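You operate a simulated robot arm through the tools that you are given. There is no shell and no other tool. Be economical: measure what you need, move in short steps, check, and stop when the job is done.

Carry out the task below with a simulated two-armed robot. There is one attempt and no reset: what you move stays moved.

Task
Swap the dry yellow sponge in the damp tray for the blue one, wetted, and wait for the green lamp.
Fine: wet it in the water dish, leave the dry one on the bench, shut the tray. Where these are worked on the way, their far stop is far enough and under half their travel is too little: damp tray.

The check looks at the end state, three seconds after you hand in, the way a careful person would. Anything else that was tipped, shoved, dropped, spilled or broken makes it a failure.

Robot
Two 7-joint arms with two-finger parallel grippers on one trunk, on a base that drives. Base frame: it is fixed to the floor where the robot stands at the start and does not move with it; the origin is under the middle of the robot, x ahead of it, y to its left, z up. Readings come in mm, rad, newtons and seconds.
The left shoulder is at the start at [50, 161, 1098], the right one opposite. With the tool pointing down near the work surface each hand reaches from about 200 to 680 mm from the robot's upright axis, wherever it stands, measured 20 degrees to its own side. Places, roughly: curing box latch [700, 100, 1300]; damp tray [900, 100, 800]; green lamp [700, 100, 1400]; inside of the damp tray [900, 100, 800]; red brake lever [300, 600, 900]; top of the finishing bench [400, 900, 900]; vent slider [800, 0, 1400]; water dish [300, 1200, 900]; wide brush (6x3x6 cm) [500, 900, 900]. Payload 3.43 kg a hand.
The tool frame of a hand sits at the grasp point between the pads (the TCP): z along the fingers, y along the line on which they close. The tips reach 30 mm beyond it. The gripper opens to 94 mm. The fingers are 28 mm wide and 10 mm thick; the gripper's body (50 by 96 mm) begins 55 mm behind the TCP.
Orientation is that of the tool frame in the base frame, as a unit quaternion [x, y, z, w]. With the fingers straight down and closing along the base's y, the tool's x points along the base's -x, its y along +y and its z along -z.

Tools
- The arms move only by the tool play_rows. It takes "left_increments", "right_increments" or both (then of equal length, played together; a hand with none holds still); each is a list of rows, each an object (a shift or turn left out is 0, a gripper value left out holds the last) with "delta_pos": the shift along the tool's x, y, z in mm, a list of three; "angular": the turn, a rotation vector about the tool's x, y, z in rad, a list of three. In form: [{"delta_pos": [tx, ty, tz], "angular": [rx, ry, rz]}, ...]. A call has 1 to 8 rows; each row is the pose to reach, as a shift and turn from the pose commanded when the call began, along the tool's axes at that moment. "left_hand" and "right_hand" are, for a hand that has rows, the closure, from 0 (fully open) to 1 (shut), set as the call begins (left out, the last holds). A row lasts 0.2 s, in which the tool goes at most 50 mm and 0.15 rad; a call with a longer step from one row to the next is refused whole, and so is a gripper value outside its range. A pose out of reach is approached as far as the arm can. The call stops where the force on the tool passes 60 N (or 10 N more than at its start, if that is more) or the arm is blocked; 0.2 s more then pass. The fingers move at their own pace (about 45 mm/s each) and stop on an object; they squeeze with about 25 N. The grip force told is the motor's: it shows also when the fingers shut on nothing. Time passes only in rows, and 0.2 s behind the last, so rows that repeat a pose let the fingers close. It gives the time, the measured TCP pose, the force on the tool (base axes), the opening and the grip force at its end, in the units of the frame above (readings bear some noise), with the torque about the TCP (base axes, N m) and any sound that the robot's microphone picked up, and new pictures: "pictures" is both (left out), scene, wrist or none (wrist: the cameras of the hands that moved).
- Cameras (640 x 400 px; columns grow to the right, rows downward): "scene" is now at [133.7, 39.8, 1235.4]; the picture's right is [0.40, -0.91, 0.00], its down [-0.38, -0.17, -0.91] and it looks along [0.83, 0.37, -0.42] (base axes); focal length 214 px, centre (320, 200). "left" rides on the left gripper at [76, -14, -102] in its tool frame; the picture's right is [0.18, 0.98, 0.00], its down [-0.75, 0.14, -0.64] and it looks along [-0.63, 0.12, 0.77] (tool axes); focal length 243 px, centre (320, 200). "right" rides on the right gripper at [76, 14, -103] in its tool frame; the picture's right is [-0.18, 0.98, 0.00], its down [-0.75, -0.14, -0.64] and it looks along [-0.63, -0.12, 0.77] (tool axes); focal length 243 px, centre (320, 200).
- raise_lower(by): slides the trunk up (or, below 0, down) by that many mm; the arms and the scene camera ride with it, the base frame stays. It gives what a move gives, with no picture.
- base_move(legs): drives the robot by 1 to 6 legs, each [ahead, left, turn to the left] in mm, mm and rad, along the robot's own axes; the way and the turn of a leg run together, so that a leg with both is an arc; at most 1500 mm and 3.142 rad a leg. The arms and the cameras ride along, it lands a little off, and it stops where it bumps. It gives what a move gives, and a new picture of the scene camera.
- head_to(pan, tilt): turns the head with the scene camera to pan (to the left, within 1.396 rad either way) and tilt (down, from -0.506 to 1.204), counted from straight ahead of the robot. It gives what a move gives, and a new picture of the scene camera.
- point_at(camera, pixels): there is no depth. For up to 12 entries [column, row, z] of the newest picture of that camera ("zoom" is the newest enlarged one), the place [x, y] in the base frame at which the ray of that pixel passes the height z, good to about 3 mm, but the place of the scene camera against the robot may be out by one fixed shift of up to 12 mm in any direction. The clock stands still meanwhile.
- zoom(camera, box): a new picture of the part [left, top, right, bottom] of that camera's present view, enlarged. The clock stands still meanwhile.
- hand_in(): hands the job in; it is judged then, once.

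Keep the steps short. Do not move on a guess: measure, check each grasp and each placing, and mend mistakes. In all there are 80 turns and 260 pictures (those below and enlarged ones count). Leave the grippers open and the arms clear of the work at the hand-in unless told otherwise, and finish with a single line.

The tools are called after ">>>" as name(argument=value, ...) on one line, values as JSON. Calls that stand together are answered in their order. play_rows: Moves the arms, as the interface text tells. Its arguments: {"type":"object","properties":{"left_increments":{"type":"array"},"left_hand":{"type":"number"},"right_increments":{"type":"array"},"right_hand":{"type":"number"},"pictures":{"type":"string","enum":["both","scene","wrist","none"]}},"required":[]} The other tools are called the same way: raise_lower (by) slides the trunk up or down; base_move (legs) drives the base; head_to (pan, tilt) turns the head that bears the scene camera; point_at (camera, pixels) gives the place at which the rays of pixels pass given heights; zoom (camera, box) takes an enlarged picture of a part of a camera's view; hand_in () hands the job in.

At the start:

```text
clock: 0.0
left_eef_pos: [429.8, 282.4, 1056.0]
left_tool_rot: [-0.001, 1.0, 0.001, 0.0]
left_ft_force: [-0.3, 0.9, -0.2]
left_ft_torque: [0.02, 0.0, 0.0]
left_finger_gap: 93.8
left_finger_force: 0.1
right_eef_pos: [338.6, -73.4, 1086.7]
right_tool_rot: [0.0, 1.0, 0.001, 0.0]
right_ft_force: [-1.1, 0.1, 1.8]
right_ft_torque: [-0.02, 0.01, 0.02]
right_finger_gap: 94.2
right_finger_force: 0.0
trunk travel left (down, up): [-125.0, 142.0]
robot x, y, heading: [-2.8, -0.1, 0.005]
head pan, tilt: [0.417, 0.431]
```

scene: 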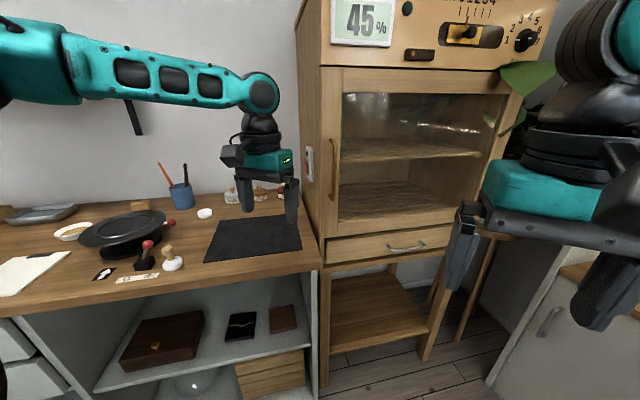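
right: 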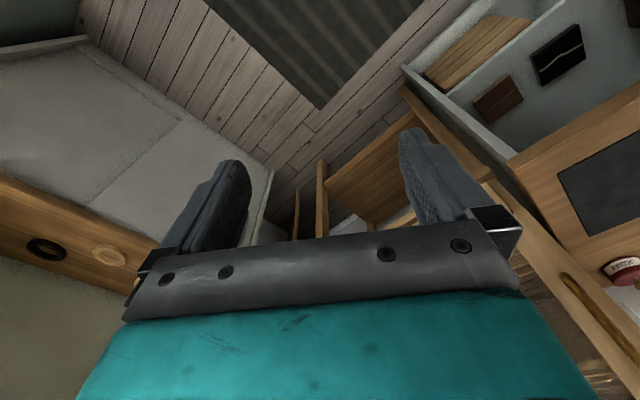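
left: 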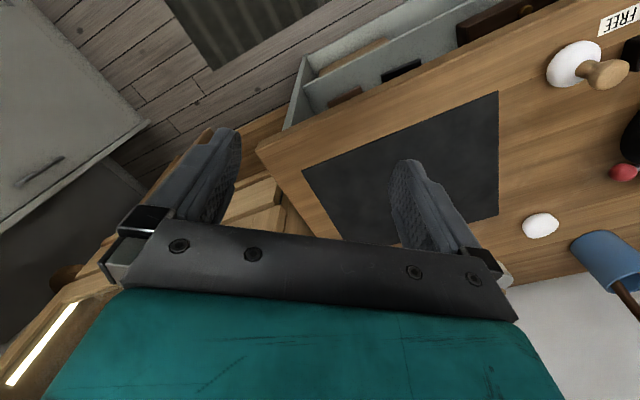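

I see the curing box with the drawer (damp tray) at about pixel (405,245), and the bench at left. I turn the head to see the bench and look for the blue sponge, and enlarge the upper panel of the box.

>>> zoom(camera="scene", box=[300, 0, 560, 280])

>>> head_to(pan=1.2, tilt=0.5)

```text
1.43 times, centred on (430, 140) of scene
```

zoom: 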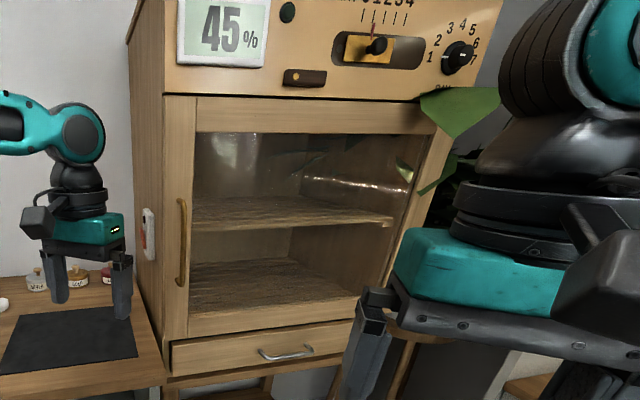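

```text
clock: 1.1
left_eef_pos: [428.9, 281.6, 1056.1]
left_tool_rot: [0.0, 1.0, 0.0, 0.0]
left_ft_force: [0.0, 0.1, 0.2]
left_ft_torque: [-0.02, -0.04, -0.04]
left_finger_gap: 94.2
left_finger_force: 0.0
right_eef_pos: [338.8, -73.3, 1086.8]
right_tool_rot: [0.0, 1.0, 0.0, 0.0]
right_ft_force: [-0.6, -0.4, -0.7]
right_ft_torque: [-0.03, -0.03, 0.02]
right_finger_gap: 94.0
right_finger_force: 0.0
trunk travel left (down, up): [-125.0, 142.0]
robot x, y, heading: [0.0, -2.9, -0.002]
head pan, tilt: [1.201, 0.499]
```

scene: 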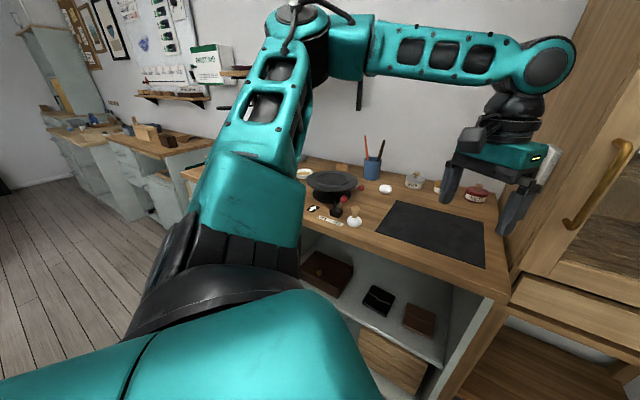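

The left arm hides part of the bench. I measure some pixels of bench, mat and box to plan the driving.

>>> point_at(camera="scene", pixels=[[497, 298, 900], [390, 203, 900], [480, 265, 900], [330, 190, 900], [345, 210, 930], [355, 215, 920], [304, 173, 900], [300, 240, 900], [515, 285, 850], [310, 255, 900]])

>>> zoom(camera="scene", box=[290, 120, 530, 270])

```text
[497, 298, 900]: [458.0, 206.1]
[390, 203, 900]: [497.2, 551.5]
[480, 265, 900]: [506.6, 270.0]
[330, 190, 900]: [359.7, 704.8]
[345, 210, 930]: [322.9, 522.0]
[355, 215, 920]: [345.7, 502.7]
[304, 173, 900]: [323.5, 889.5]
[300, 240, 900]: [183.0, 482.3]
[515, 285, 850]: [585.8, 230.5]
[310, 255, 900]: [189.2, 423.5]
```

```text
2.67 times, centred on (410, 195) of scene
```

zoom: 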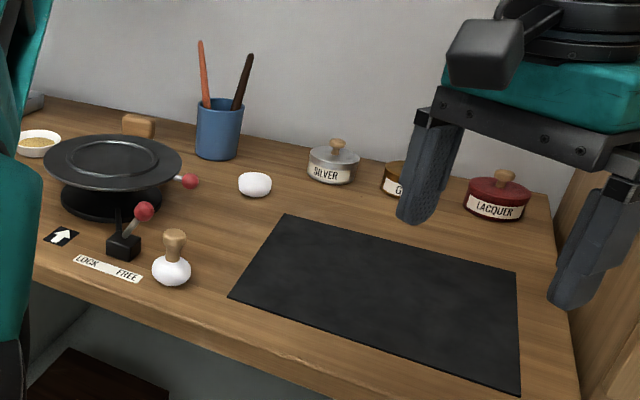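

The bench front runs obliquely (direction about (-0.78, 0.63)). I turn the robot left 0.88 rad to face it, then look.

>>> base_move(legs=[[0, 0, 0.88]])

>>> head_to(pan=0.1, tilt=0.5)

```text
clock: 3.8
left_eef_pos: [55.7, 511.2, 1057.2]
left_tool_rot: [-0.426, 0.905, 0.0, -0.001]
left_ft_force: [-0.8, 1.0, 0.1]
left_ft_torque: [-0.01, 0.04, 0.01]
left_finger_gap: 94.1
left_finger_force: 0.1
right_eef_pos: [273.2, 214.8, 1085.7]
right_tool_rot: [-0.426, 0.905, 0.0, 0.0]
right_ft_force: [-0.6, -0.4, -0.2]
right_ft_torque: [0.01, 0.03, 0.01]
right_finger_gap: 94.0
right_finger_force: 0.0
trunk travel left (down, up): [-125.0, 142.0]
robot x, y, heading: [-0.1, -0.7, 0.878]
head pan, tilt: [1.201, 0.499]
```

scene: 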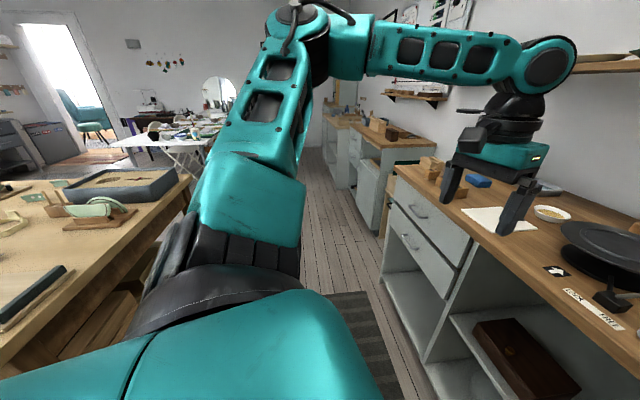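

```text
clock: 5.1
left_eef_pos: [57.2, 511.0, 1056.5]
left_tool_rot: [-0.426, 0.905, 0.0, 0.0]
left_ft_force: [0.6, 0.0, -0.9]
left_ft_torque: [-0.02, 0.0, -0.03]
left_finger_gap: 94.1
left_finger_force: 0.0
right_eef_pos: [273.4, 215.8, 1084.9]
right_tool_rot: [-0.426, 0.905, 0.001, 0.0]
right_ft_force: [-0.6, -1.0, 0.1]
right_ft_torque: [0.0, 0.01, 0.03]
right_finger_gap: 94.1
right_finger_force: 0.0
trunk travel left (down, up): [-125.0, 142.0]
robot x, y, heading: [-0.3, -0.5, 0.881]
head pan, tilt: [0.099, 0.499]
```

scene: 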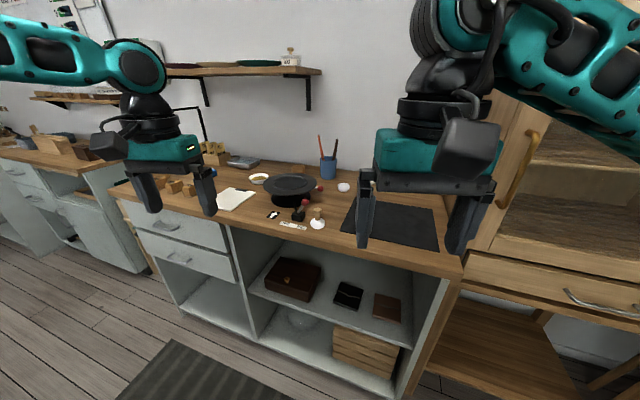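

The bench's left end has a blue block at (478,181) of the earlier picture. I measure the bench front edge first.

>>> point_at(camera="scene", pixels=[[455, 262, 900], [120, 183, 900], [245, 163, 900], [295, 230, 900]])

>>> zoom(camera="scene", box=[110, 130, 350, 280])

```text
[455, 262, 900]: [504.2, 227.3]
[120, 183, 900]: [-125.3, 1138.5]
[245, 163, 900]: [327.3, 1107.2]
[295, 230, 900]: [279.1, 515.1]
```

```text
2.67 times, centred on (230, 205) of scene
```

zoom: 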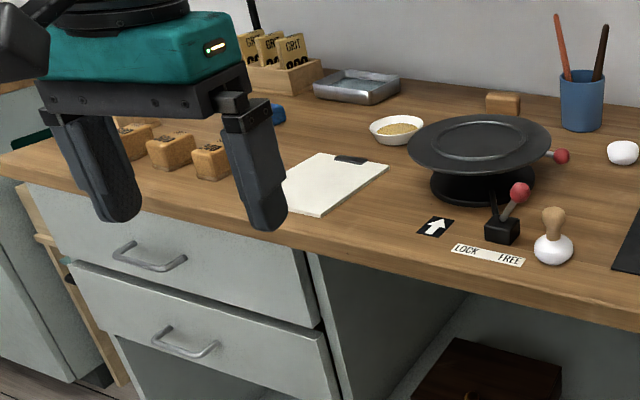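

The bench front heads at 0.604 rad and is ~544 mm from the origin. I turn square to it, go 100 ahead, 650 left.

>>> base_move(legs=[[0, 0, -0.277], [110, 0, 0], [0, 650, 0]])

>>> head_to(pan=0.0, tilt=0.7)

```text
clock: 13.0
left_eef_pos: [-83.3, 1073.2, 1057.0]
left_tool_rot: [-0.297, 0.955, 0.0, 0.0]
left_ft_force: [-0.5, 0.1, 0.0]
left_ft_torque: [0.0, -0.01, -0.03]
left_finger_gap: 94.0
left_finger_force: 0.0
right_eef_pos: [44.5, 727.6, 1086.5]
right_tool_rot: [-0.297, 0.955, 0.001, 0.0]
right_ft_force: [0.2, 0.1, -0.3]
right_ft_torque: [0.0, 0.01, -0.01]
right_finger_gap: 94.1
right_finger_force: 0.0
trunk travel left (down, up): [-125.0, 142.0]
robot x, y, heading: [-278.7, 597.0, 0.604]
head pan, tilt: [0.099, 0.499]
```

scene: 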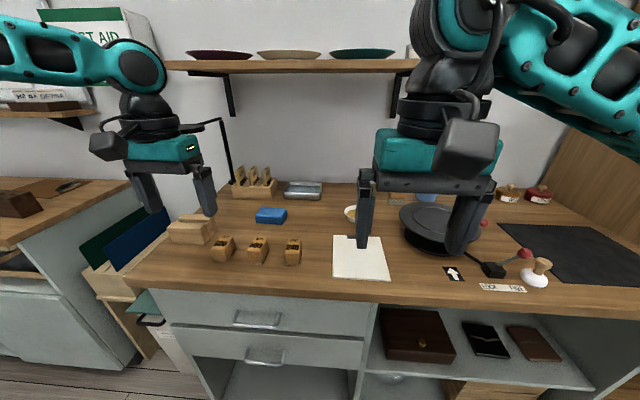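

```text
clock: 13.7
left_eef_pos: [-82.9, 1071.6, 1055.8]
left_tool_rot: [-0.297, 0.955, -0.001, 0.0]
left_ft_force: [0.2, 0.3, -1.1]
left_ft_torque: [0.0, 0.01, 0.02]
left_finger_gap: 94.2
left_finger_force: 0.0
right_eef_pos: [44.0, 728.0, 1085.5]
right_tool_rot: [-0.296, 0.955, 0.001, 0.0]
right_ft_force: [0.7, 0.1, -0.3]
right_ft_torque: [0.01, -0.02, 0.0]
right_finger_gap: 93.9
right_finger_force: 0.0
trunk travel left (down, up): [-125.0, 142.0]
robot x, y, heading: [-276.2, 595.0, 0.601]
head pan, tilt: [0.0, 0.7]
```

scene: 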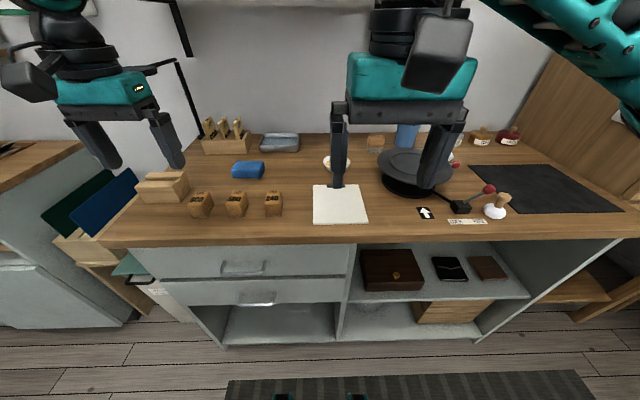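

The blue sponge is at (248,170), the metal water dish at (280,142). I enlarge and measure them.

>>> zoom(camera="scene", box=[180, 110, 340, 210])

>>> point_at(camera="scene", pixels=[[232, 179, 900], [263, 178, 900], [233, 163, 925], [265, 162, 925], [262, 151, 900], [299, 151, 900], [263, 134, 915], [298, 133, 915], [348, 240, 900], [282, 397, 0], [380, 240, 900]])

```text
4.00 times, centred on (260, 160) of scene
```

zoom: 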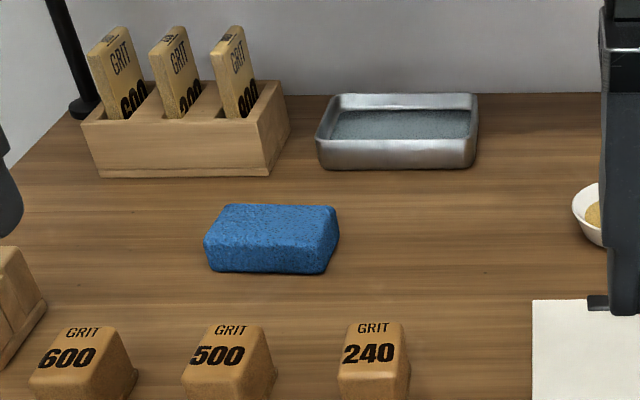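

```text
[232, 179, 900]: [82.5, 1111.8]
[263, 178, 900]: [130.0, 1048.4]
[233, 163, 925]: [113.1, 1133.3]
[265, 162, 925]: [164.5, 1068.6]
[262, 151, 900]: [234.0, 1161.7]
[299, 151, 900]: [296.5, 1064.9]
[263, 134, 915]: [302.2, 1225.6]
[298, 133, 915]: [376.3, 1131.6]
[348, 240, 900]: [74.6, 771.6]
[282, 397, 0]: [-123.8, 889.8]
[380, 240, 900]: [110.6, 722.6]
```

>>> head_to(pan=0.0, tilt=1.2)

```text
clock: 14.6
left_eef_pos: [-81.7, 1073.5, 1057.1]
left_tool_rot: [-0.297, 0.955, 0.0, 0.0]
left_ft_force: [0.2, 0.6, 0.8]
left_ft_torque: [0.03, -0.03, 0.01]
left_finger_gap: 94.1
left_finger_force: 0.0
right_eef_pos: [44.8, 728.6, 1087.0]
right_tool_rot: [-0.296, 0.955, 0.0, 0.0]
right_ft_force: [0.4, 0.1, 0.1]
right_ft_torque: [0.0, -0.02, 0.01]
right_finger_gap: 94.0
right_finger_force: 0.0
trunk travel left (down, up): [-125.0, 142.0]
robot x, y, heading: [-275.0, 594.3, 0.6]
head pan, tilt: [0.0, 1.201]
```

scene: 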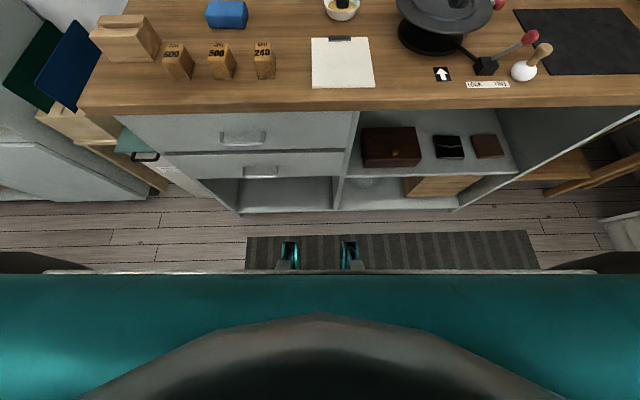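

>>> point_at(camera="scene", pixels=[[320, 240, 0], [320, 240, 150], [320, 240, 300], [320, 208, 0], [320, 208, 100], [320, 108, 900], [320, 113, 850], [320, 150, 500]])

```text
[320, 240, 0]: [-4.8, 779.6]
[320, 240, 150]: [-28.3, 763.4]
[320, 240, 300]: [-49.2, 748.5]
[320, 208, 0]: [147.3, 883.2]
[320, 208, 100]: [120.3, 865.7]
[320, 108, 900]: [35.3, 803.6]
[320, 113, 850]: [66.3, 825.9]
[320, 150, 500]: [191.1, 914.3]
```

The base front is at ~300 mm, plinth at ~480 mm ahead of the robot axis; dish at 785 ahead. I drive 130 ahead and 60 right.

>>> base_move(legs=[[0, -60, 0], [130, 0, 0]])

>>> head_to(pan=0.3, tilt=0.75)

```text
clock: 16.7
left_eef_pos: [59.7, 1096.9, 1056.6]
left_tool_rot: [-0.296, 0.955, 0.0, 0.0]
left_ft_force: [0.3, 0.1, 0.3]
left_ft_torque: [0.03, 0.03, -0.01]
left_finger_gap: 94.2
left_finger_force: 0.1
right_eef_pos: [186.7, 751.5, 1087.1]
right_tool_rot: [-0.297, 0.955, 0.0, 0.0]
right_ft_force: [0.5, 0.1, -0.4]
right_ft_torque: [-0.03, 0.02, 0.0]
right_finger_gap: 93.9
right_finger_force: 0.1
trunk travel left (down, up): [-125.0, 142.0]
robot x, y, heading: [-135.3, 617.5, 0.602]
head pan, tilt: [0.0, 1.201]
```

scene: 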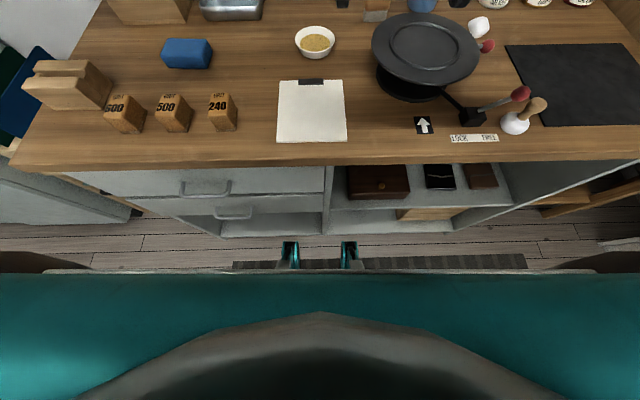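

```text
clock: 17.6
left_eef_pos: [60.8, 1095.5, 1057.1]
left_tool_rot: [-0.296, 0.955, 0.0, 0.0]
left_ft_force: [-0.1, -0.6, -0.5]
left_ft_torque: [0.0, 0.01, -0.01]
left_finger_gap: 94.1
left_finger_force: 0.0
right_eef_pos: [186.7, 751.6, 1086.4]
right_tool_rot: [-0.296, 0.955, 0.0, 0.0]
right_ft_force: [0.8, 0.5, 0.2]
right_ft_torque: [-0.01, 0.02, 0.03]
right_finger_gap: 93.9
right_finger_force: 0.1
trunk travel left (down, up): [-125.0, 142.0]
robot x, y, heading: [-134.6, 621.0, 0.604]
head pan, tilt: [0.3, 0.75]
```

scene: 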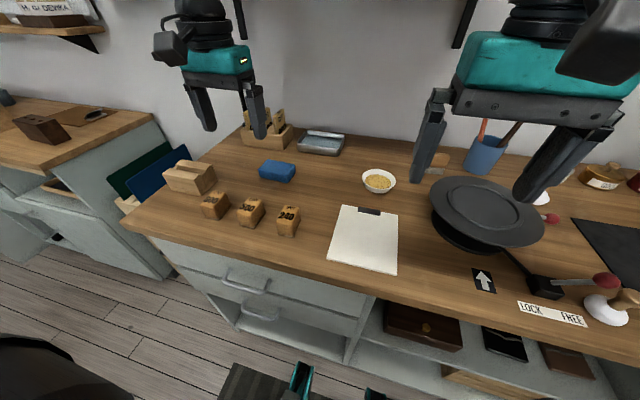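

I enlarge the sponge and dish to measure them from here, and take the left wrist view.

>>> zoom(camera="left", box=[0, 0, 640, 400])

>>> zoom(camera="scene", box=[230, 110, 390, 210])

```text
1.00 times, centred on (320, 200) of left (not enlarged: the box is as wide or as high as the picture)
```

zoom: 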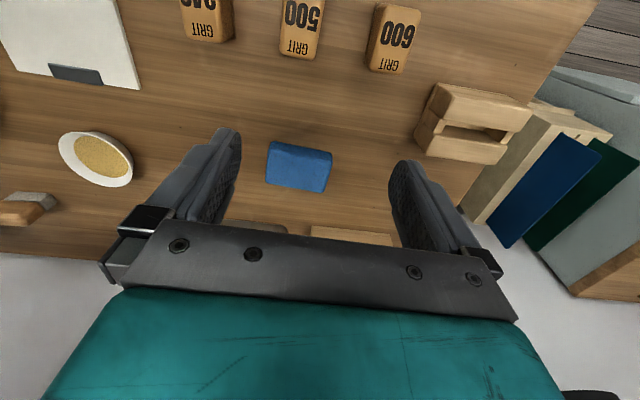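

```text
4.00 times, centred on (310, 160) of scene
```

zoom: 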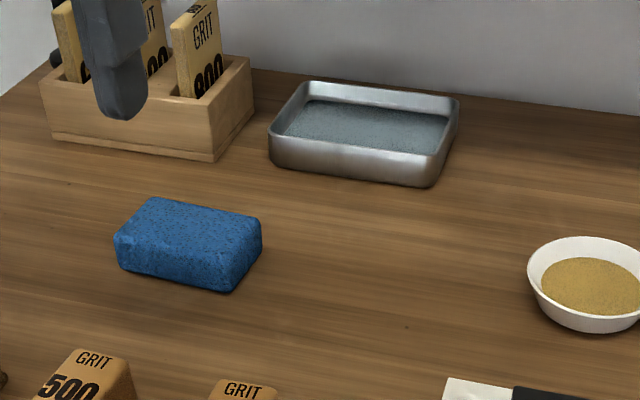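

>>> point_at(camera="left", pixels=[[274, 142, 925], [331, 153, 925], [323, 190, 925], [266, 180, 925], [274, 142, 900], [331, 153, 900]])

>>> point_at(camera="zoom", pixels=[[118, 268, 900], [234, 292, 900], [115, 235, 925], [234, 248, 925], [262, 216, 925], [150, 198, 925], [271, 166, 900], [431, 188, 900], [270, 135, 918], [438, 155, 918], [460, 97, 918], [303, 82, 918]])

```text
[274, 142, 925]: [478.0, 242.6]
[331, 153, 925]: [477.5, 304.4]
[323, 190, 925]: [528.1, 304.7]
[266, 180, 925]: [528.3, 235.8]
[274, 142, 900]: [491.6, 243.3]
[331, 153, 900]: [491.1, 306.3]
```

```text
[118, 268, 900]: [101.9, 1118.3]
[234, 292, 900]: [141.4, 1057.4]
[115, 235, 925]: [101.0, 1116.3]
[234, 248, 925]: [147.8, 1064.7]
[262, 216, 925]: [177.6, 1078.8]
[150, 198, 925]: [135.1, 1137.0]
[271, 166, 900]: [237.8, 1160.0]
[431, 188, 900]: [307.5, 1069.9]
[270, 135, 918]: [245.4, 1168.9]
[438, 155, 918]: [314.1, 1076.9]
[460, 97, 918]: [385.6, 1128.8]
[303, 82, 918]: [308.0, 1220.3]
```

Sponge centre by the scene camera is about (140,1099), its short axis at ~37°. I move the left hand over it at height and begin turning it clockwise so that the fingers close on the short side.

>>> play_rows(left_increments=[{"delta_pos": [-10, -6, 0], "angular": [0, 0, 0.15]}, {"delta_pos": [-20, -12, 0], "angular": [0, 0, 0.3]}, {"delta_pos": [-30, -18, 0], "angular": [0, 0, 0.45]}, {"delta_pos": [-40, -25, 0], "angular": [0, 0, 0.6]}, {"delta_pos": [-50, -32, 0], "angular": [0, 0, 0.75]}, {"delta_pos": [-60, -38, 0], "angular": [0, 0, 0.9]}, {"delta_pos": [-67, -43, 0], "angular": [0, 0, 1.05]}, {"delta_pos": [-67, -43, 0], "angular": [0, 0, 1.2]}], left_hand=0, pictures="wrist")

>>> play_rows(left_increments=[{"angular": [0, 0, 0.15]}, {"angular": [0, 0, 0.3]}, {"angular": [0, 0, 0.327]}, {"angular": [0, 0, 0.327]}], pictures="both")

```text
clock: 19.4
left_eef_pos: [142.4, 1097.5, 1056.5]
left_tool_rot: [0.296, 0.955, 0.0, -0.001]
left_ft_force: [-0.8, 0.8, 0.0]
left_ft_torque: [0.0, 0.04, -0.01]
left_finger_gap: 93.9
left_finger_force: 0.0
right_eef_pos: [187.3, 751.3, 1087.0]
right_tool_rot: [-0.297, 0.955, 0.001, 0.0]
right_ft_force: [-0.4, 0.2, -0.5]
right_ft_torque: [0.03, -0.01, -0.02]
right_finger_gap: 94.0
right_finger_force: 0.2
trunk travel left (down, up): [-125.0, 142.0]
robot x, y, heading: [-136.2, 616.4, 0.602]
head pan, tilt: [0.3, 0.75]
```

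left: 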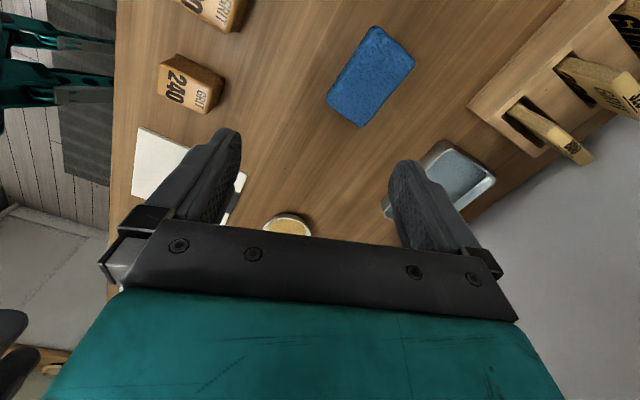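

```text
clock: 20.4
left_eef_pos: [140.0, 1099.2, 1056.5]
left_tool_rot: [0.447, 0.894, 0.0, 0.001]
left_ft_force: [1.0, -0.3, -0.3]
left_ft_torque: [0.02, -0.01, -0.01]
left_finger_gap: 93.8
left_finger_force: 0.0
right_eef_pos: [187.8, 750.8, 1085.9]
right_tool_rot: [-0.296, 0.955, 0.0, 0.0]
right_ft_force: [1.0, -0.1, -0.1]
right_ft_torque: [0.02, 0.03, -0.01]
right_finger_gap: 93.9
right_finger_force: 0.0
trunk travel left (down, up): [-125.0, 142.0]
robot x, y, heading: [-135.8, 620.9, 0.604]
head pan, tilt: [0.3, 0.75]
```

scene: 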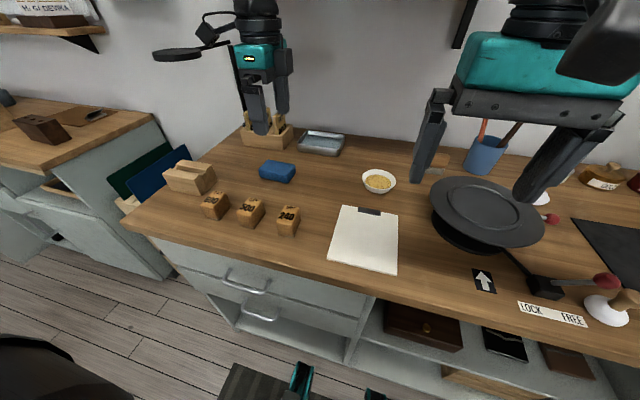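
left: 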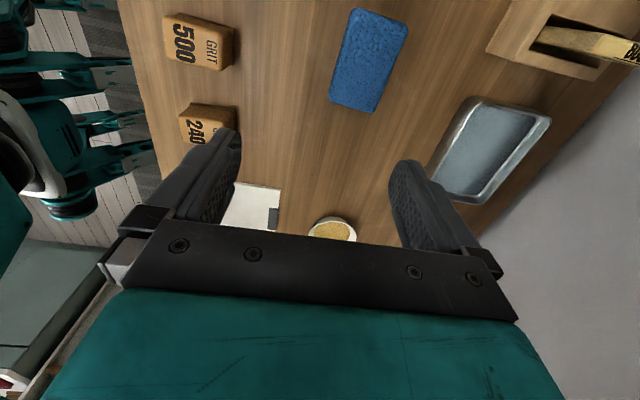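

The sponge now shows at (368,60) in the left wrist view. I measure its top corners and the dish.

>>> point_at(camera="left", pixels=[[354, 8, 925], [407, 21, 925], [379, 111, 925], [330, 100, 925], [368, 60, 925], [480, 97, 915], [551, 115, 915], [490, 203, 915], [432, 180, 915], [185, 17, 925]])

>>> zoom(camera="left", box=[320, 0, 560, 150])

```text
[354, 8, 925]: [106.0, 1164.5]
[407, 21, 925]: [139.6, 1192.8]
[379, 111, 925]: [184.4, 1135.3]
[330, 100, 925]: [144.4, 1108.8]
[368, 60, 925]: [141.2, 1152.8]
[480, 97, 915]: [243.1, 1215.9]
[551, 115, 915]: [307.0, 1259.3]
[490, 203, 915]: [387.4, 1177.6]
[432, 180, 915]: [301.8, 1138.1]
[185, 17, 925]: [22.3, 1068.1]
```

```text
2.67 times, centred on (440, 75) of left
```

zoom: 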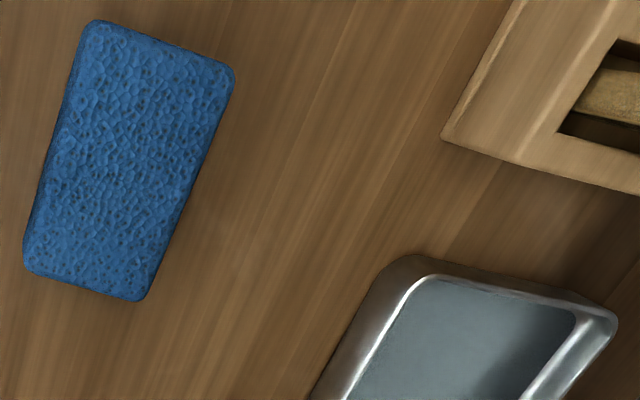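

The wrist and scene views disagree by 50 mm at z 925; both rays meet at about z 882, so the bench top is nearer 855. I move over (154,1149), lower to z 990 and measure again.

>>> play_rows(left_increments=[{"delta_pos": [16, 20, 0], "angular": [0, 0, 0.02]}, {"delta_pos": [32, 41, 10], "angular": [0, 0, 0.04]}, {"delta_pos": [32, 41, 40], "angular": [0, 0, 0.04]}, {"delta_pos": [32, 41, 66], "angular": [0, 0, 0.04]}, {"delta_pos": [32, 41, 66], "angular": [0, 0, 0.04]}], left_hand=0.12, pictures="both")

```text
clock: 21.6
left_eef_pos: [154.8, 1149.4, 990.0]
left_tool_rot: [0.463, 0.886, 0.001, 0.001]
left_ft_force: [-0.3, 0.0, -0.4]
left_ft_torque: [0.0, 0.02, 0.0]
left_finger_gap: 82.8
left_finger_force: 0.0
right_eef_pos: [186.6, 751.7, 1085.8]
right_tool_rot: [-0.297, 0.955, -0.001, 0.0]
right_ft_force: [-0.1, 0.0, -0.4]
right_ft_torque: [-0.03, 0.02, 0.02]
right_finger_gap: 94.0
right_finger_force: 0.1
trunk travel left (down, up): [-125.0, 142.0]
robot x, y, heading: [-136.2, 619.4, 0.603]
head pan, tilt: [0.3, 0.75]
```

scene: 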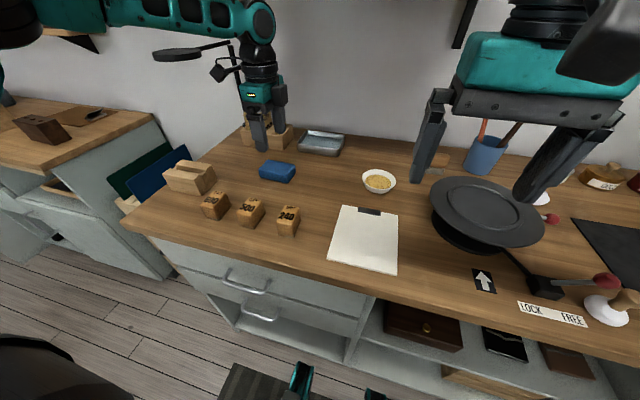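
left: 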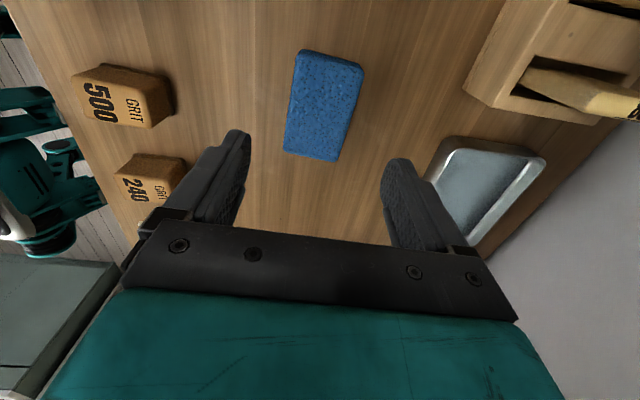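

>>> point_at(camera="left", pixels=[[325, 106, 925], [325, 106, 890], [325, 106, 870], [299, 49, 885], [363, 70, 885], [334, 162, 885], [284, 150, 885], [302, 49, 925], [334, 162, 925]])

>>> zoom(camera="left", box=[220, 20, 540, 220])

```text
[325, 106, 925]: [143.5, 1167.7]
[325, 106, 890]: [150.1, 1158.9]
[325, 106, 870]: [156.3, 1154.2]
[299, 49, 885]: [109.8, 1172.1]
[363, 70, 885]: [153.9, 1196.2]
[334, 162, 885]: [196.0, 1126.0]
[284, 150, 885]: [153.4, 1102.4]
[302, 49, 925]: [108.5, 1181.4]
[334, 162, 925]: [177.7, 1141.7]
```

```text
2.00 times, centred on (380, 120) of left
```

zoom: 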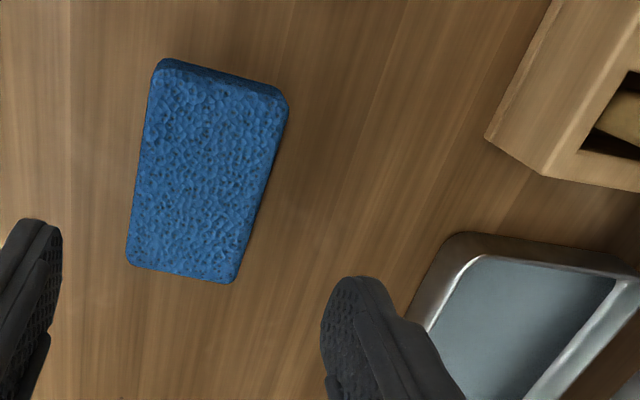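

Sponge centre ≈ (153,1150), its short axis ~30°. I turn 0.07 rad more and lower to z 945, fingers straddling it, then look.

>>> play_rows(left_increments=[{"delta_pos": [1, -1, 15], "angular": [0, 0, 0.07]}, {"delta_pos": [1, -1, 30], "angular": [0, 0, 0.07]}, {"delta_pos": [1, -1, 45], "angular": [0, 0, 0.07]}, {"delta_pos": [1, -1, 45], "angular": [0, 0, 0.07]}], pictures="both")

>>> zoom(camera="scene", box=[230, 90, 390, 190])

```text
clock: 22.6
left_eef_pos: [152.1, 1148.9, 945.4]
left_tool_rot: [0.494, 0.869, 0.0, 0.0]
left_ft_force: [-0.8, 0.5, -1.7]
left_ft_torque: [-0.03, -0.01, -0.03]
left_finger_gap: 82.6
left_finger_force: 0.2
right_eef_pos: [186.5, 751.6, 1086.4]
right_tool_rot: [-0.296, 0.955, 0.001, 0.0]
right_ft_force: [-1.0, 0.2, -0.2]
right_ft_torque: [-0.02, 0.02, 0.0]
right_finger_gap: 93.9
right_finger_force: 0.0
trunk travel left (down, up): [-125.0, 142.0]
robot x, y, heading: [-132.3, 620.6, 0.602]
head pan, tilt: [0.3, 0.75]
```

scene: 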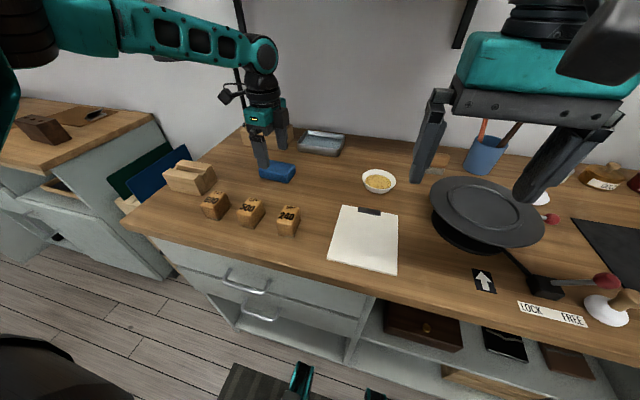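
left: 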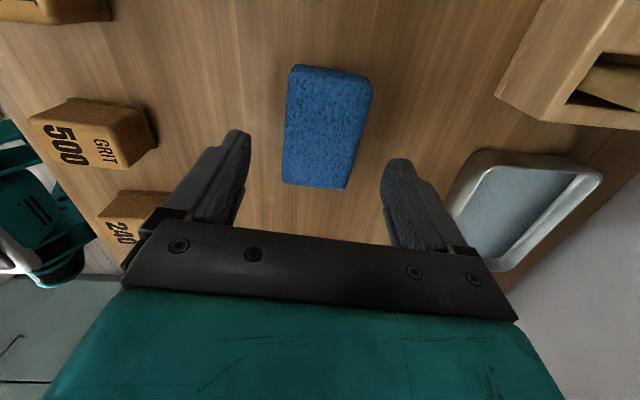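

```text
4.00 times, centred on (310, 140) of scene
```

zoom: 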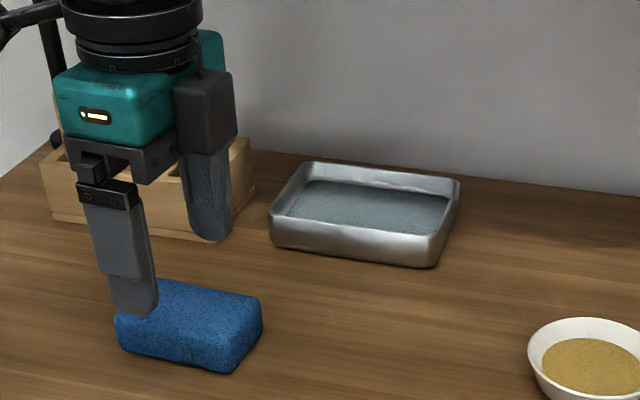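

>>> point_at(camera="left", pixels=[[292, 66, 885], [373, 82, 885], [345, 189, 885], [282, 182, 885], [292, 66, 870], [373, 82, 870], [345, 189, 870], [282, 182, 870], [600, 172, 880], [490, 270, 880], [480, 152, 880]])

```text
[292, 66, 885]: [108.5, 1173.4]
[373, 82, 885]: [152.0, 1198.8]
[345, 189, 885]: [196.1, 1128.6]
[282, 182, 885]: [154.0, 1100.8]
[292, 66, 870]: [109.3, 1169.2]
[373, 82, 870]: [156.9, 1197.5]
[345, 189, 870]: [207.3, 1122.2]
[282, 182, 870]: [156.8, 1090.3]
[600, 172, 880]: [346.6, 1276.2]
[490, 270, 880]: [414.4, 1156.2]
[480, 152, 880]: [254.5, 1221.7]
```

At z 885 the corners agree with the last measurement: sponge top ≈ 885, centre (153,1150). I lower to z 898 and close.

>>> play_rows(left_increments=[{"delta_pos": [0, 1, 16]}, {"delta_pos": [0, 1, 32]}, {"delta_pos": [0, 1, 47]}, {"delta_pos": [0, 1, 47]}], pictures="none")

>>> play_rows(left_increments=[{}, {}, {}, {}], left_hand=1, pictures="both")

>>> zoom(camera="scene", box=[230, 90, 390, 190])

```text
clock: 23.6
left_eef_pos: [152.9, 1150.2, 899.7]
left_tool_rot: [0.494, 0.869, 0.001, 0.001]
left_ft_force: [-0.7, 0.0, 0.1]
left_ft_torque: [-0.01, 0.0, 0.0]
left_finger_gap: 82.6
left_finger_force: 0.2
right_eef_pos: [186.8, 749.7, 1087.5]
right_tool_rot: [-0.297, 0.955, -0.001, 0.001]
right_ft_force: [-0.5, -0.6, 0.1]
right_ft_torque: [0.01, 0.0, 0.05]
right_finger_gap: 93.9
right_finger_force: 0.0
trunk travel left (down, up): [-125.0, 142.0]
robot x, y, heading: [-135.9, 623.0, 0.608]
head pan, tilt: [0.3, 0.75]
```

```text
clock: 24.6
left_eef_pos: [150.8, 1150.1, 899.6]
left_tool_rot: [0.495, 0.869, 0.0, 0.0]
left_ft_force: [0.1, -0.2, 0.1]
left_ft_torque: [0.01, 0.02, 0.0]
left_finger_gap: 53.7
left_finger_force: 25.1
right_eef_pos: [188.0, 751.2, 1086.6]
right_tool_rot: [-0.297, 0.955, 0.0, 0.0]
right_ft_force: [-0.2, 0.7, 0.0]
right_ft_torque: [0.01, -0.02, 0.0]
right_finger_gap: 94.2
right_finger_force: 0.1
trunk travel left (down, up): [-125.0, 142.0]
robot x, y, heading: [-138.1, 619.2, 0.605]
head pan, tilt: [0.3, 0.75]
```

scene: 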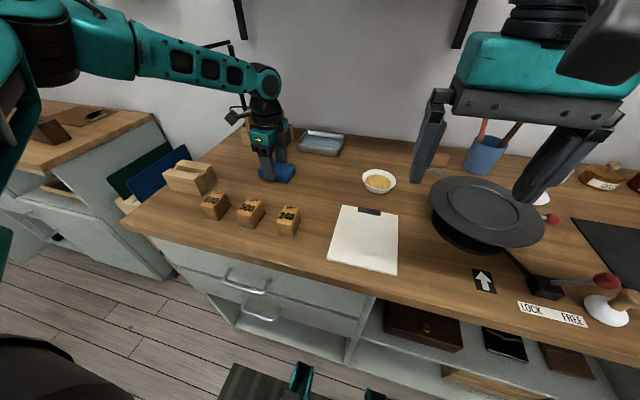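
left: 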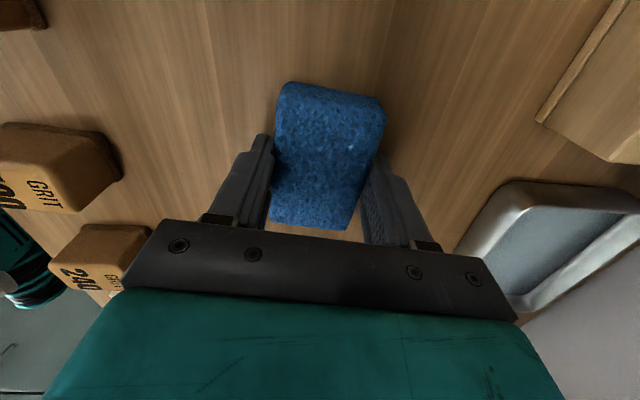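

```text
4.00 times, centred on (310, 140) of scene
```

zoom: 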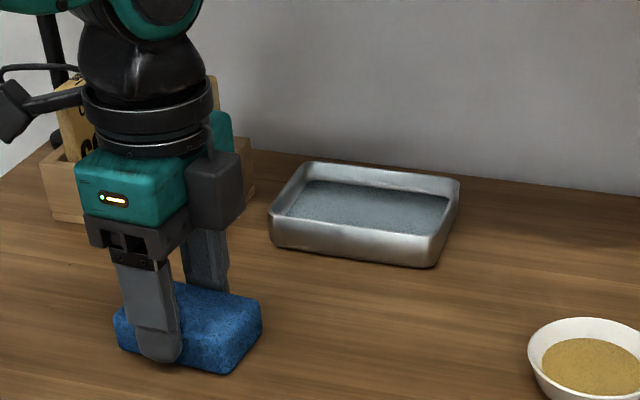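

Gripped: 53.7 mm at 25 N. I lift it 70 mm and tilt the head down to see how much room the base has before the bench plinth, since the dish is ~740 mm from the axis.

>>> play_rows(left_increments=[{"delta_pos": [0, 0, -20]}, {"delta_pos": [0, 0, -45]}, {"delta_pos": [0, 0, -75]}, {"delta_pos": [0, 0, -75]}], pictures="wrist")

>>> head_to(pan=0.0, tilt=1.2)

>>> zoom(camera="scene", box=[210, 190, 430, 290])

```text
clock: 25.6
left_eef_pos: [152.2, 1149.6, 975.4]
left_tool_rot: [0.495, 0.869, 0.0, 0.0]
left_ft_force: [-0.3, 0.0, -0.9]
left_ft_torque: [0.01, -0.01, 0.04]
left_finger_gap: 53.6
left_finger_force: 25.2
right_eef_pos: [185.3, 751.1, 1085.7]
right_tool_rot: [-0.296, 0.955, 0.0, 0.0]
right_ft_force: [-0.3, -0.6, -0.2]
right_ft_torque: [-0.01, 0.02, 0.01]
right_finger_gap: 94.1
right_finger_force: 0.0
trunk travel left (down, up): [-125.0, 142.0]
robot x, y, heading: [-129.7, 620.9, 0.608]
head pan, tilt: [0.3, 0.75]
```

left: 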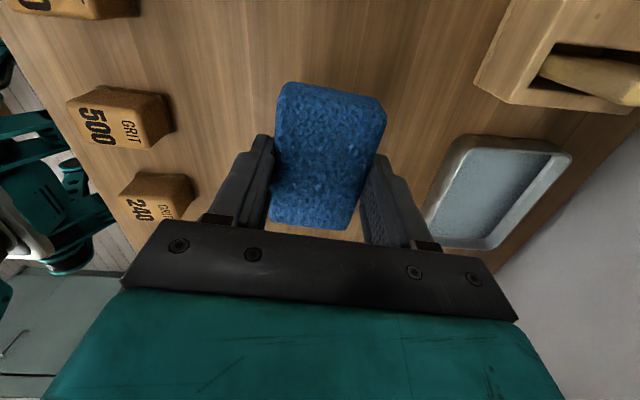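

```text
clock: 26.5
left_eef_pos: [152.7, 1150.1, 976.6]
left_tool_rot: [0.495, 0.869, 0.001, 0.0]
left_ft_force: [0.2, -0.5, -0.3]
left_ft_torque: [0.01, 0.02, -0.01]
left_finger_gap: 53.3
left_finger_force: 24.7
right_eef_pos: [186.0, 751.1, 1086.9]
right_tool_rot: [-0.297, 0.955, 0.0, 0.0]
right_ft_force: [0.5, -1.1, -0.6]
right_ft_torque: [0.0, -0.01, -0.01]
right_finger_gap: 93.9
right_finger_force: 0.1
trunk travel left (down, up): [-125.0, 142.0]
robot x, y, heading: [-137.7, 620.1, 0.604]
head pan, tilt: [0.0, 1.201]
```

scene: 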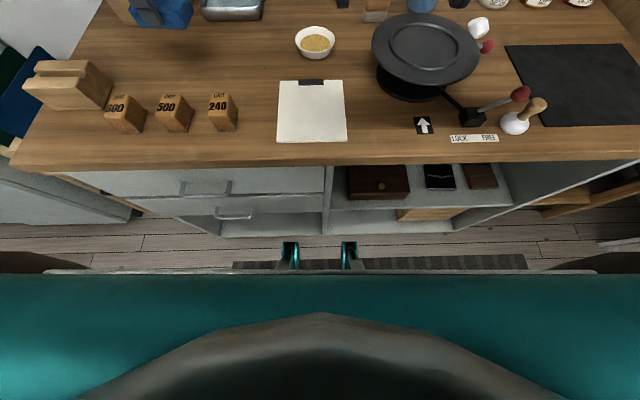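

```text
2.91 times, centred on (320, 240) of scene
```

zoom: 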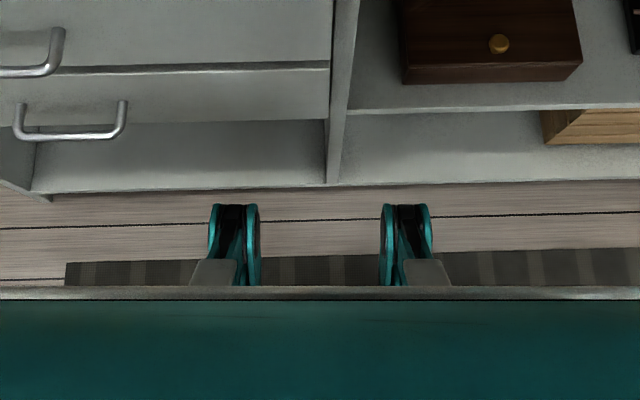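

>>> point_at(camera="zoom", pixels=[[235, 205, 0], [235, 205, 50], [235, 205, 100], [235, 191, 0], [235, 191, 40], [405, 205, 50], [405, 188, 0], [405, 188, 40]])

>>> point_at(camera="left", pixels=[[460, 136, 880], [571, 153, 880], [502, 248, 880], [425, 225, 880], [460, 136, 895], [571, 153, 895], [502, 248, 895]])

```text
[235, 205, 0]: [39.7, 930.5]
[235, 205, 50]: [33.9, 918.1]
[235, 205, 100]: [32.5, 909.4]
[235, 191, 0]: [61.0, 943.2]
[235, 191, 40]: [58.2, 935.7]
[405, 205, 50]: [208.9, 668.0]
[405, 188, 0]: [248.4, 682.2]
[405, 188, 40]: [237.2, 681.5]
```

```text
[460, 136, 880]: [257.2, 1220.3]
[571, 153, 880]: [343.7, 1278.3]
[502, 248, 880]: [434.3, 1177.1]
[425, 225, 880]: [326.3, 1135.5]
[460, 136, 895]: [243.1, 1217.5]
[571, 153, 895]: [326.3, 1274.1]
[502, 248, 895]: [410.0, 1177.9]
```

Only ~35 mm are left before the plinth, but turning the robot clockwise brings the left shoulder nearer. I raise the sponge to z 1085, back off 150, turn right 0.9 rad, and come back in leftward.

>>> play_rows(left_increments=[{"delta_pos": [0, 0, -40]}, {"delta_pos": [0, 0, -80]}, {"delta_pos": [0, 0, -110]}, {"delta_pos": [0, 0, -110]}], pictures="none")

>>> base_move(legs=[[-150, 0, 0], [0, 0, -0.9]])

>>> head_to(pan=0.9, tilt=0.75)

```text
clock: 27.5
left_eef_pos: [153.1, 1148.7, 1085.2]
left_tool_rot: [0.495, 0.869, 0.0, 0.001]
left_ft_force: [-0.3, 0.7, 0.1]
left_ft_torque: [0.04, 0.01, 0.0]
left_finger_gap: 53.8
left_finger_force: 24.9
right_eef_pos: [187.1, 751.0, 1087.2]
right_tool_rot: [-0.296, 0.955, 0.0, 0.0]
right_ft_force: [-0.2, 0.3, -0.2]
right_ft_torque: [0.05, -0.03, 0.01]
right_finger_gap: 94.2
right_finger_force: 0.0
trunk travel left (down, up): [-125.0, 142.0]
robot x, y, heading: [-133.7, 621.4, 0.6]
head pan, tilt: [0.0, 1.201]
```

```text
clock: 31.2
left_eef_pos: [334.7, 637.6, 1083.5]
left_tool_rot: [0.823, 0.568, -0.001, -0.001]
left_ft_force: [0.7, -0.9, -1.1]
left_ft_torque: [0.0, 0.01, 0.02]
left_finger_gap: 53.8
left_finger_force: 24.7
right_eef_pos: [44.4, 365.2, 1086.4]
right_tool_rot: [0.15, 0.989, 0.0, 0.0]
right_ft_force: [0.6, -1.0, 0.4]
right_ft_torque: [0.02, -0.01, 0.01]
right_finger_gap: 93.7
right_finger_force: 0.1
trunk travel left (down, up): [-125.0, 142.0]
robot x, y, heading: [-260.1, 536.0, -0.297]
head pan, tilt: [0.0, 1.201]
```

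scene: 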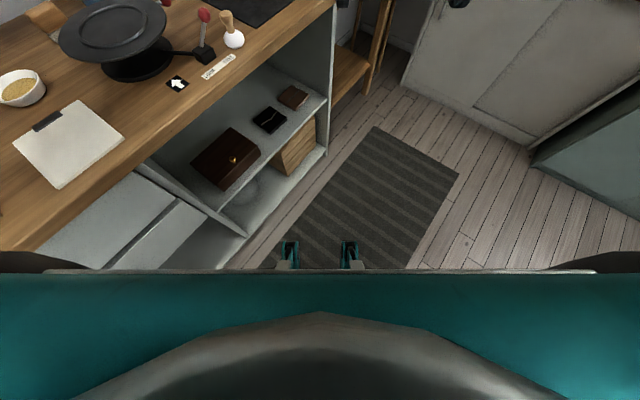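

```text
clock: 32.4
left_eef_pos: [334.6, 639.0, 1084.6]
left_tool_rot: [0.823, 0.568, 0.0, 0.0]
left_ft_force: [0.1, -0.2, 0.1]
left_ft_torque: [0.0, -0.02, -0.01]
left_finger_gap: 53.7
left_finger_force: 25.1
right_eef_pos: [44.5, 366.2, 1086.1]
right_tool_rot: [0.148, 0.989, 0.0, 0.001]
right_ft_force: [0.2, 0.0, 0.6]
right_ft_torque: [-0.04, -0.02, 0.03]
right_finger_gap: 93.8
right_finger_force: 0.1
trunk travel left (down, up): [-125.0, 142.0]
robot x, y, heading: [-258.0, 538.3, -0.303]
head pan, tilt: [0.901, 0.75]
```

scene: 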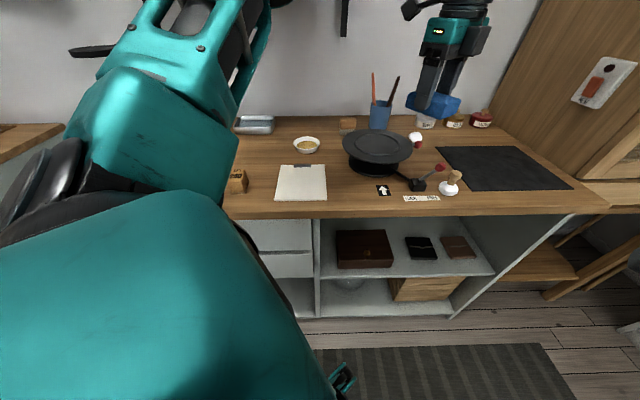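

I check where the cup with tools stands, to keep the sponge path clear of it.

>>> point_at(camera="scene", pixels=[[379, 130, 857], [379, 104, 940], [397, 77, 1020], [373, 73, 1020], [254, 124, 875], [254, 134, 857], [306, 145, 870], [375, 140, 930]])

```text
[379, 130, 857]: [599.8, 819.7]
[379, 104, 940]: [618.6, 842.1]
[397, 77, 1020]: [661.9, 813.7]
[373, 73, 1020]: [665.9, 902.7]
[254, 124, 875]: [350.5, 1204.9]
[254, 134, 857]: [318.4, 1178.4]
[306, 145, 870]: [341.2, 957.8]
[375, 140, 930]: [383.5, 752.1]
```

Cup is at about (610,830), well clear. I drive the base in.

>>> base_move(legs=[[16, 180, 0]])

>>> play_rows(left_increments=[{"angular": [0, 0, -0.15]}, {"angular": [0, 0, -0.3]}, {"angular": [0, 0, -0.45]}, {"angular": [0, 0, -0.6]}, {"angular": [0, 0, -0.75]}, {"angular": [0, 0, -0.9]}, {"angular": [0, 0, -0.9]}], pictures="both")

```text
clock: 34.6
left_eef_pos: [403.4, 803.2, 1085.5]
left_tool_rot: [0.823, 0.568, 0.0, 0.0]
left_ft_force: [0.2, -0.6, -0.9]
left_ft_torque: [0.04, -0.03, -0.01]
left_finger_gap: 53.7
left_finger_force: 24.5
right_eef_pos: [111.8, 532.1, 1086.6]
right_tool_rot: [0.148, 0.989, 0.0, 0.0]
right_ft_force: [-0.2, 0.6, -0.3]
right_ft_torque: [-0.01, -0.03, -0.01]
right_finger_gap: 93.7
right_finger_force: 0.0
trunk travel left (down, up): [-125.0, 142.0]
robot x, y, heading: [-185.8, 702.1, -0.302]
head pan, tilt: [0.901, 0.75]
```

scene: 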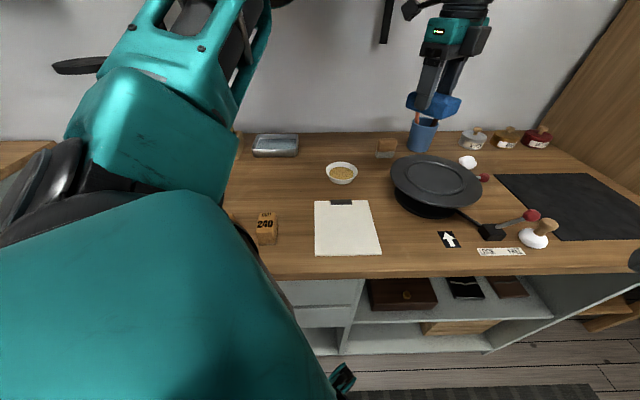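

```text
clock: 36.2
left_eef_pos: [403.2, 804.8, 1084.8]
left_tool_rot: [0.493, 0.87, 0.001, -0.001]
left_ft_force: [-0.2, -0.8, -0.1]
left_ft_torque: [0.0, 0.01, -0.01]
left_finger_gap: 53.4
left_finger_force: 25.0
right_eef_pos: [111.6, 531.2, 1086.7]
right_tool_rot: [0.149, 0.989, 0.0, 0.0]
right_ft_force: [0.1, -0.5, -0.1]
right_ft_torque: [0.01, 0.01, 0.0]
right_finger_gap: 93.9
right_finger_force: 0.1
trunk travel left (down, up): [-125.0, 142.0]
robot x, y, heading: [-190.8, 700.2, -0.302]
head pan, tilt: [0.901, 0.75]
```

scene: 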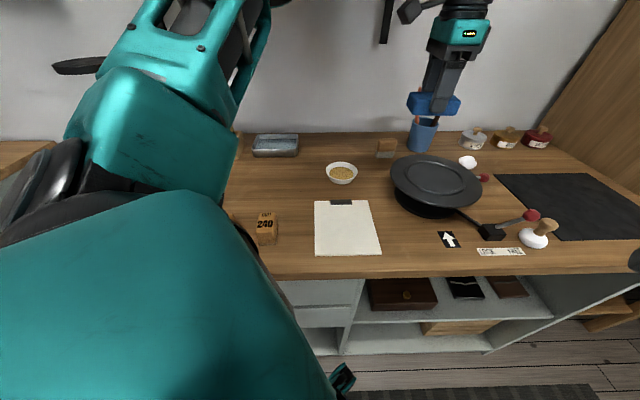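
left: 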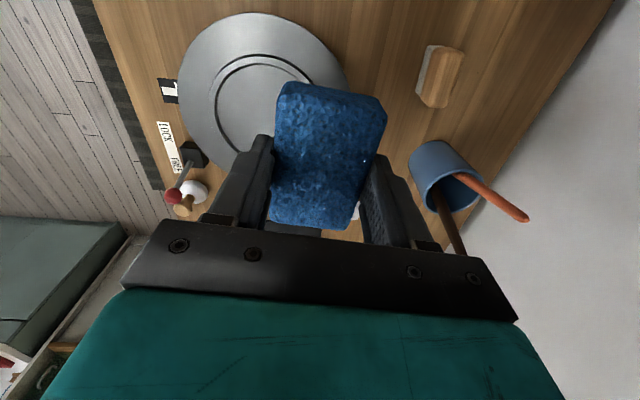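

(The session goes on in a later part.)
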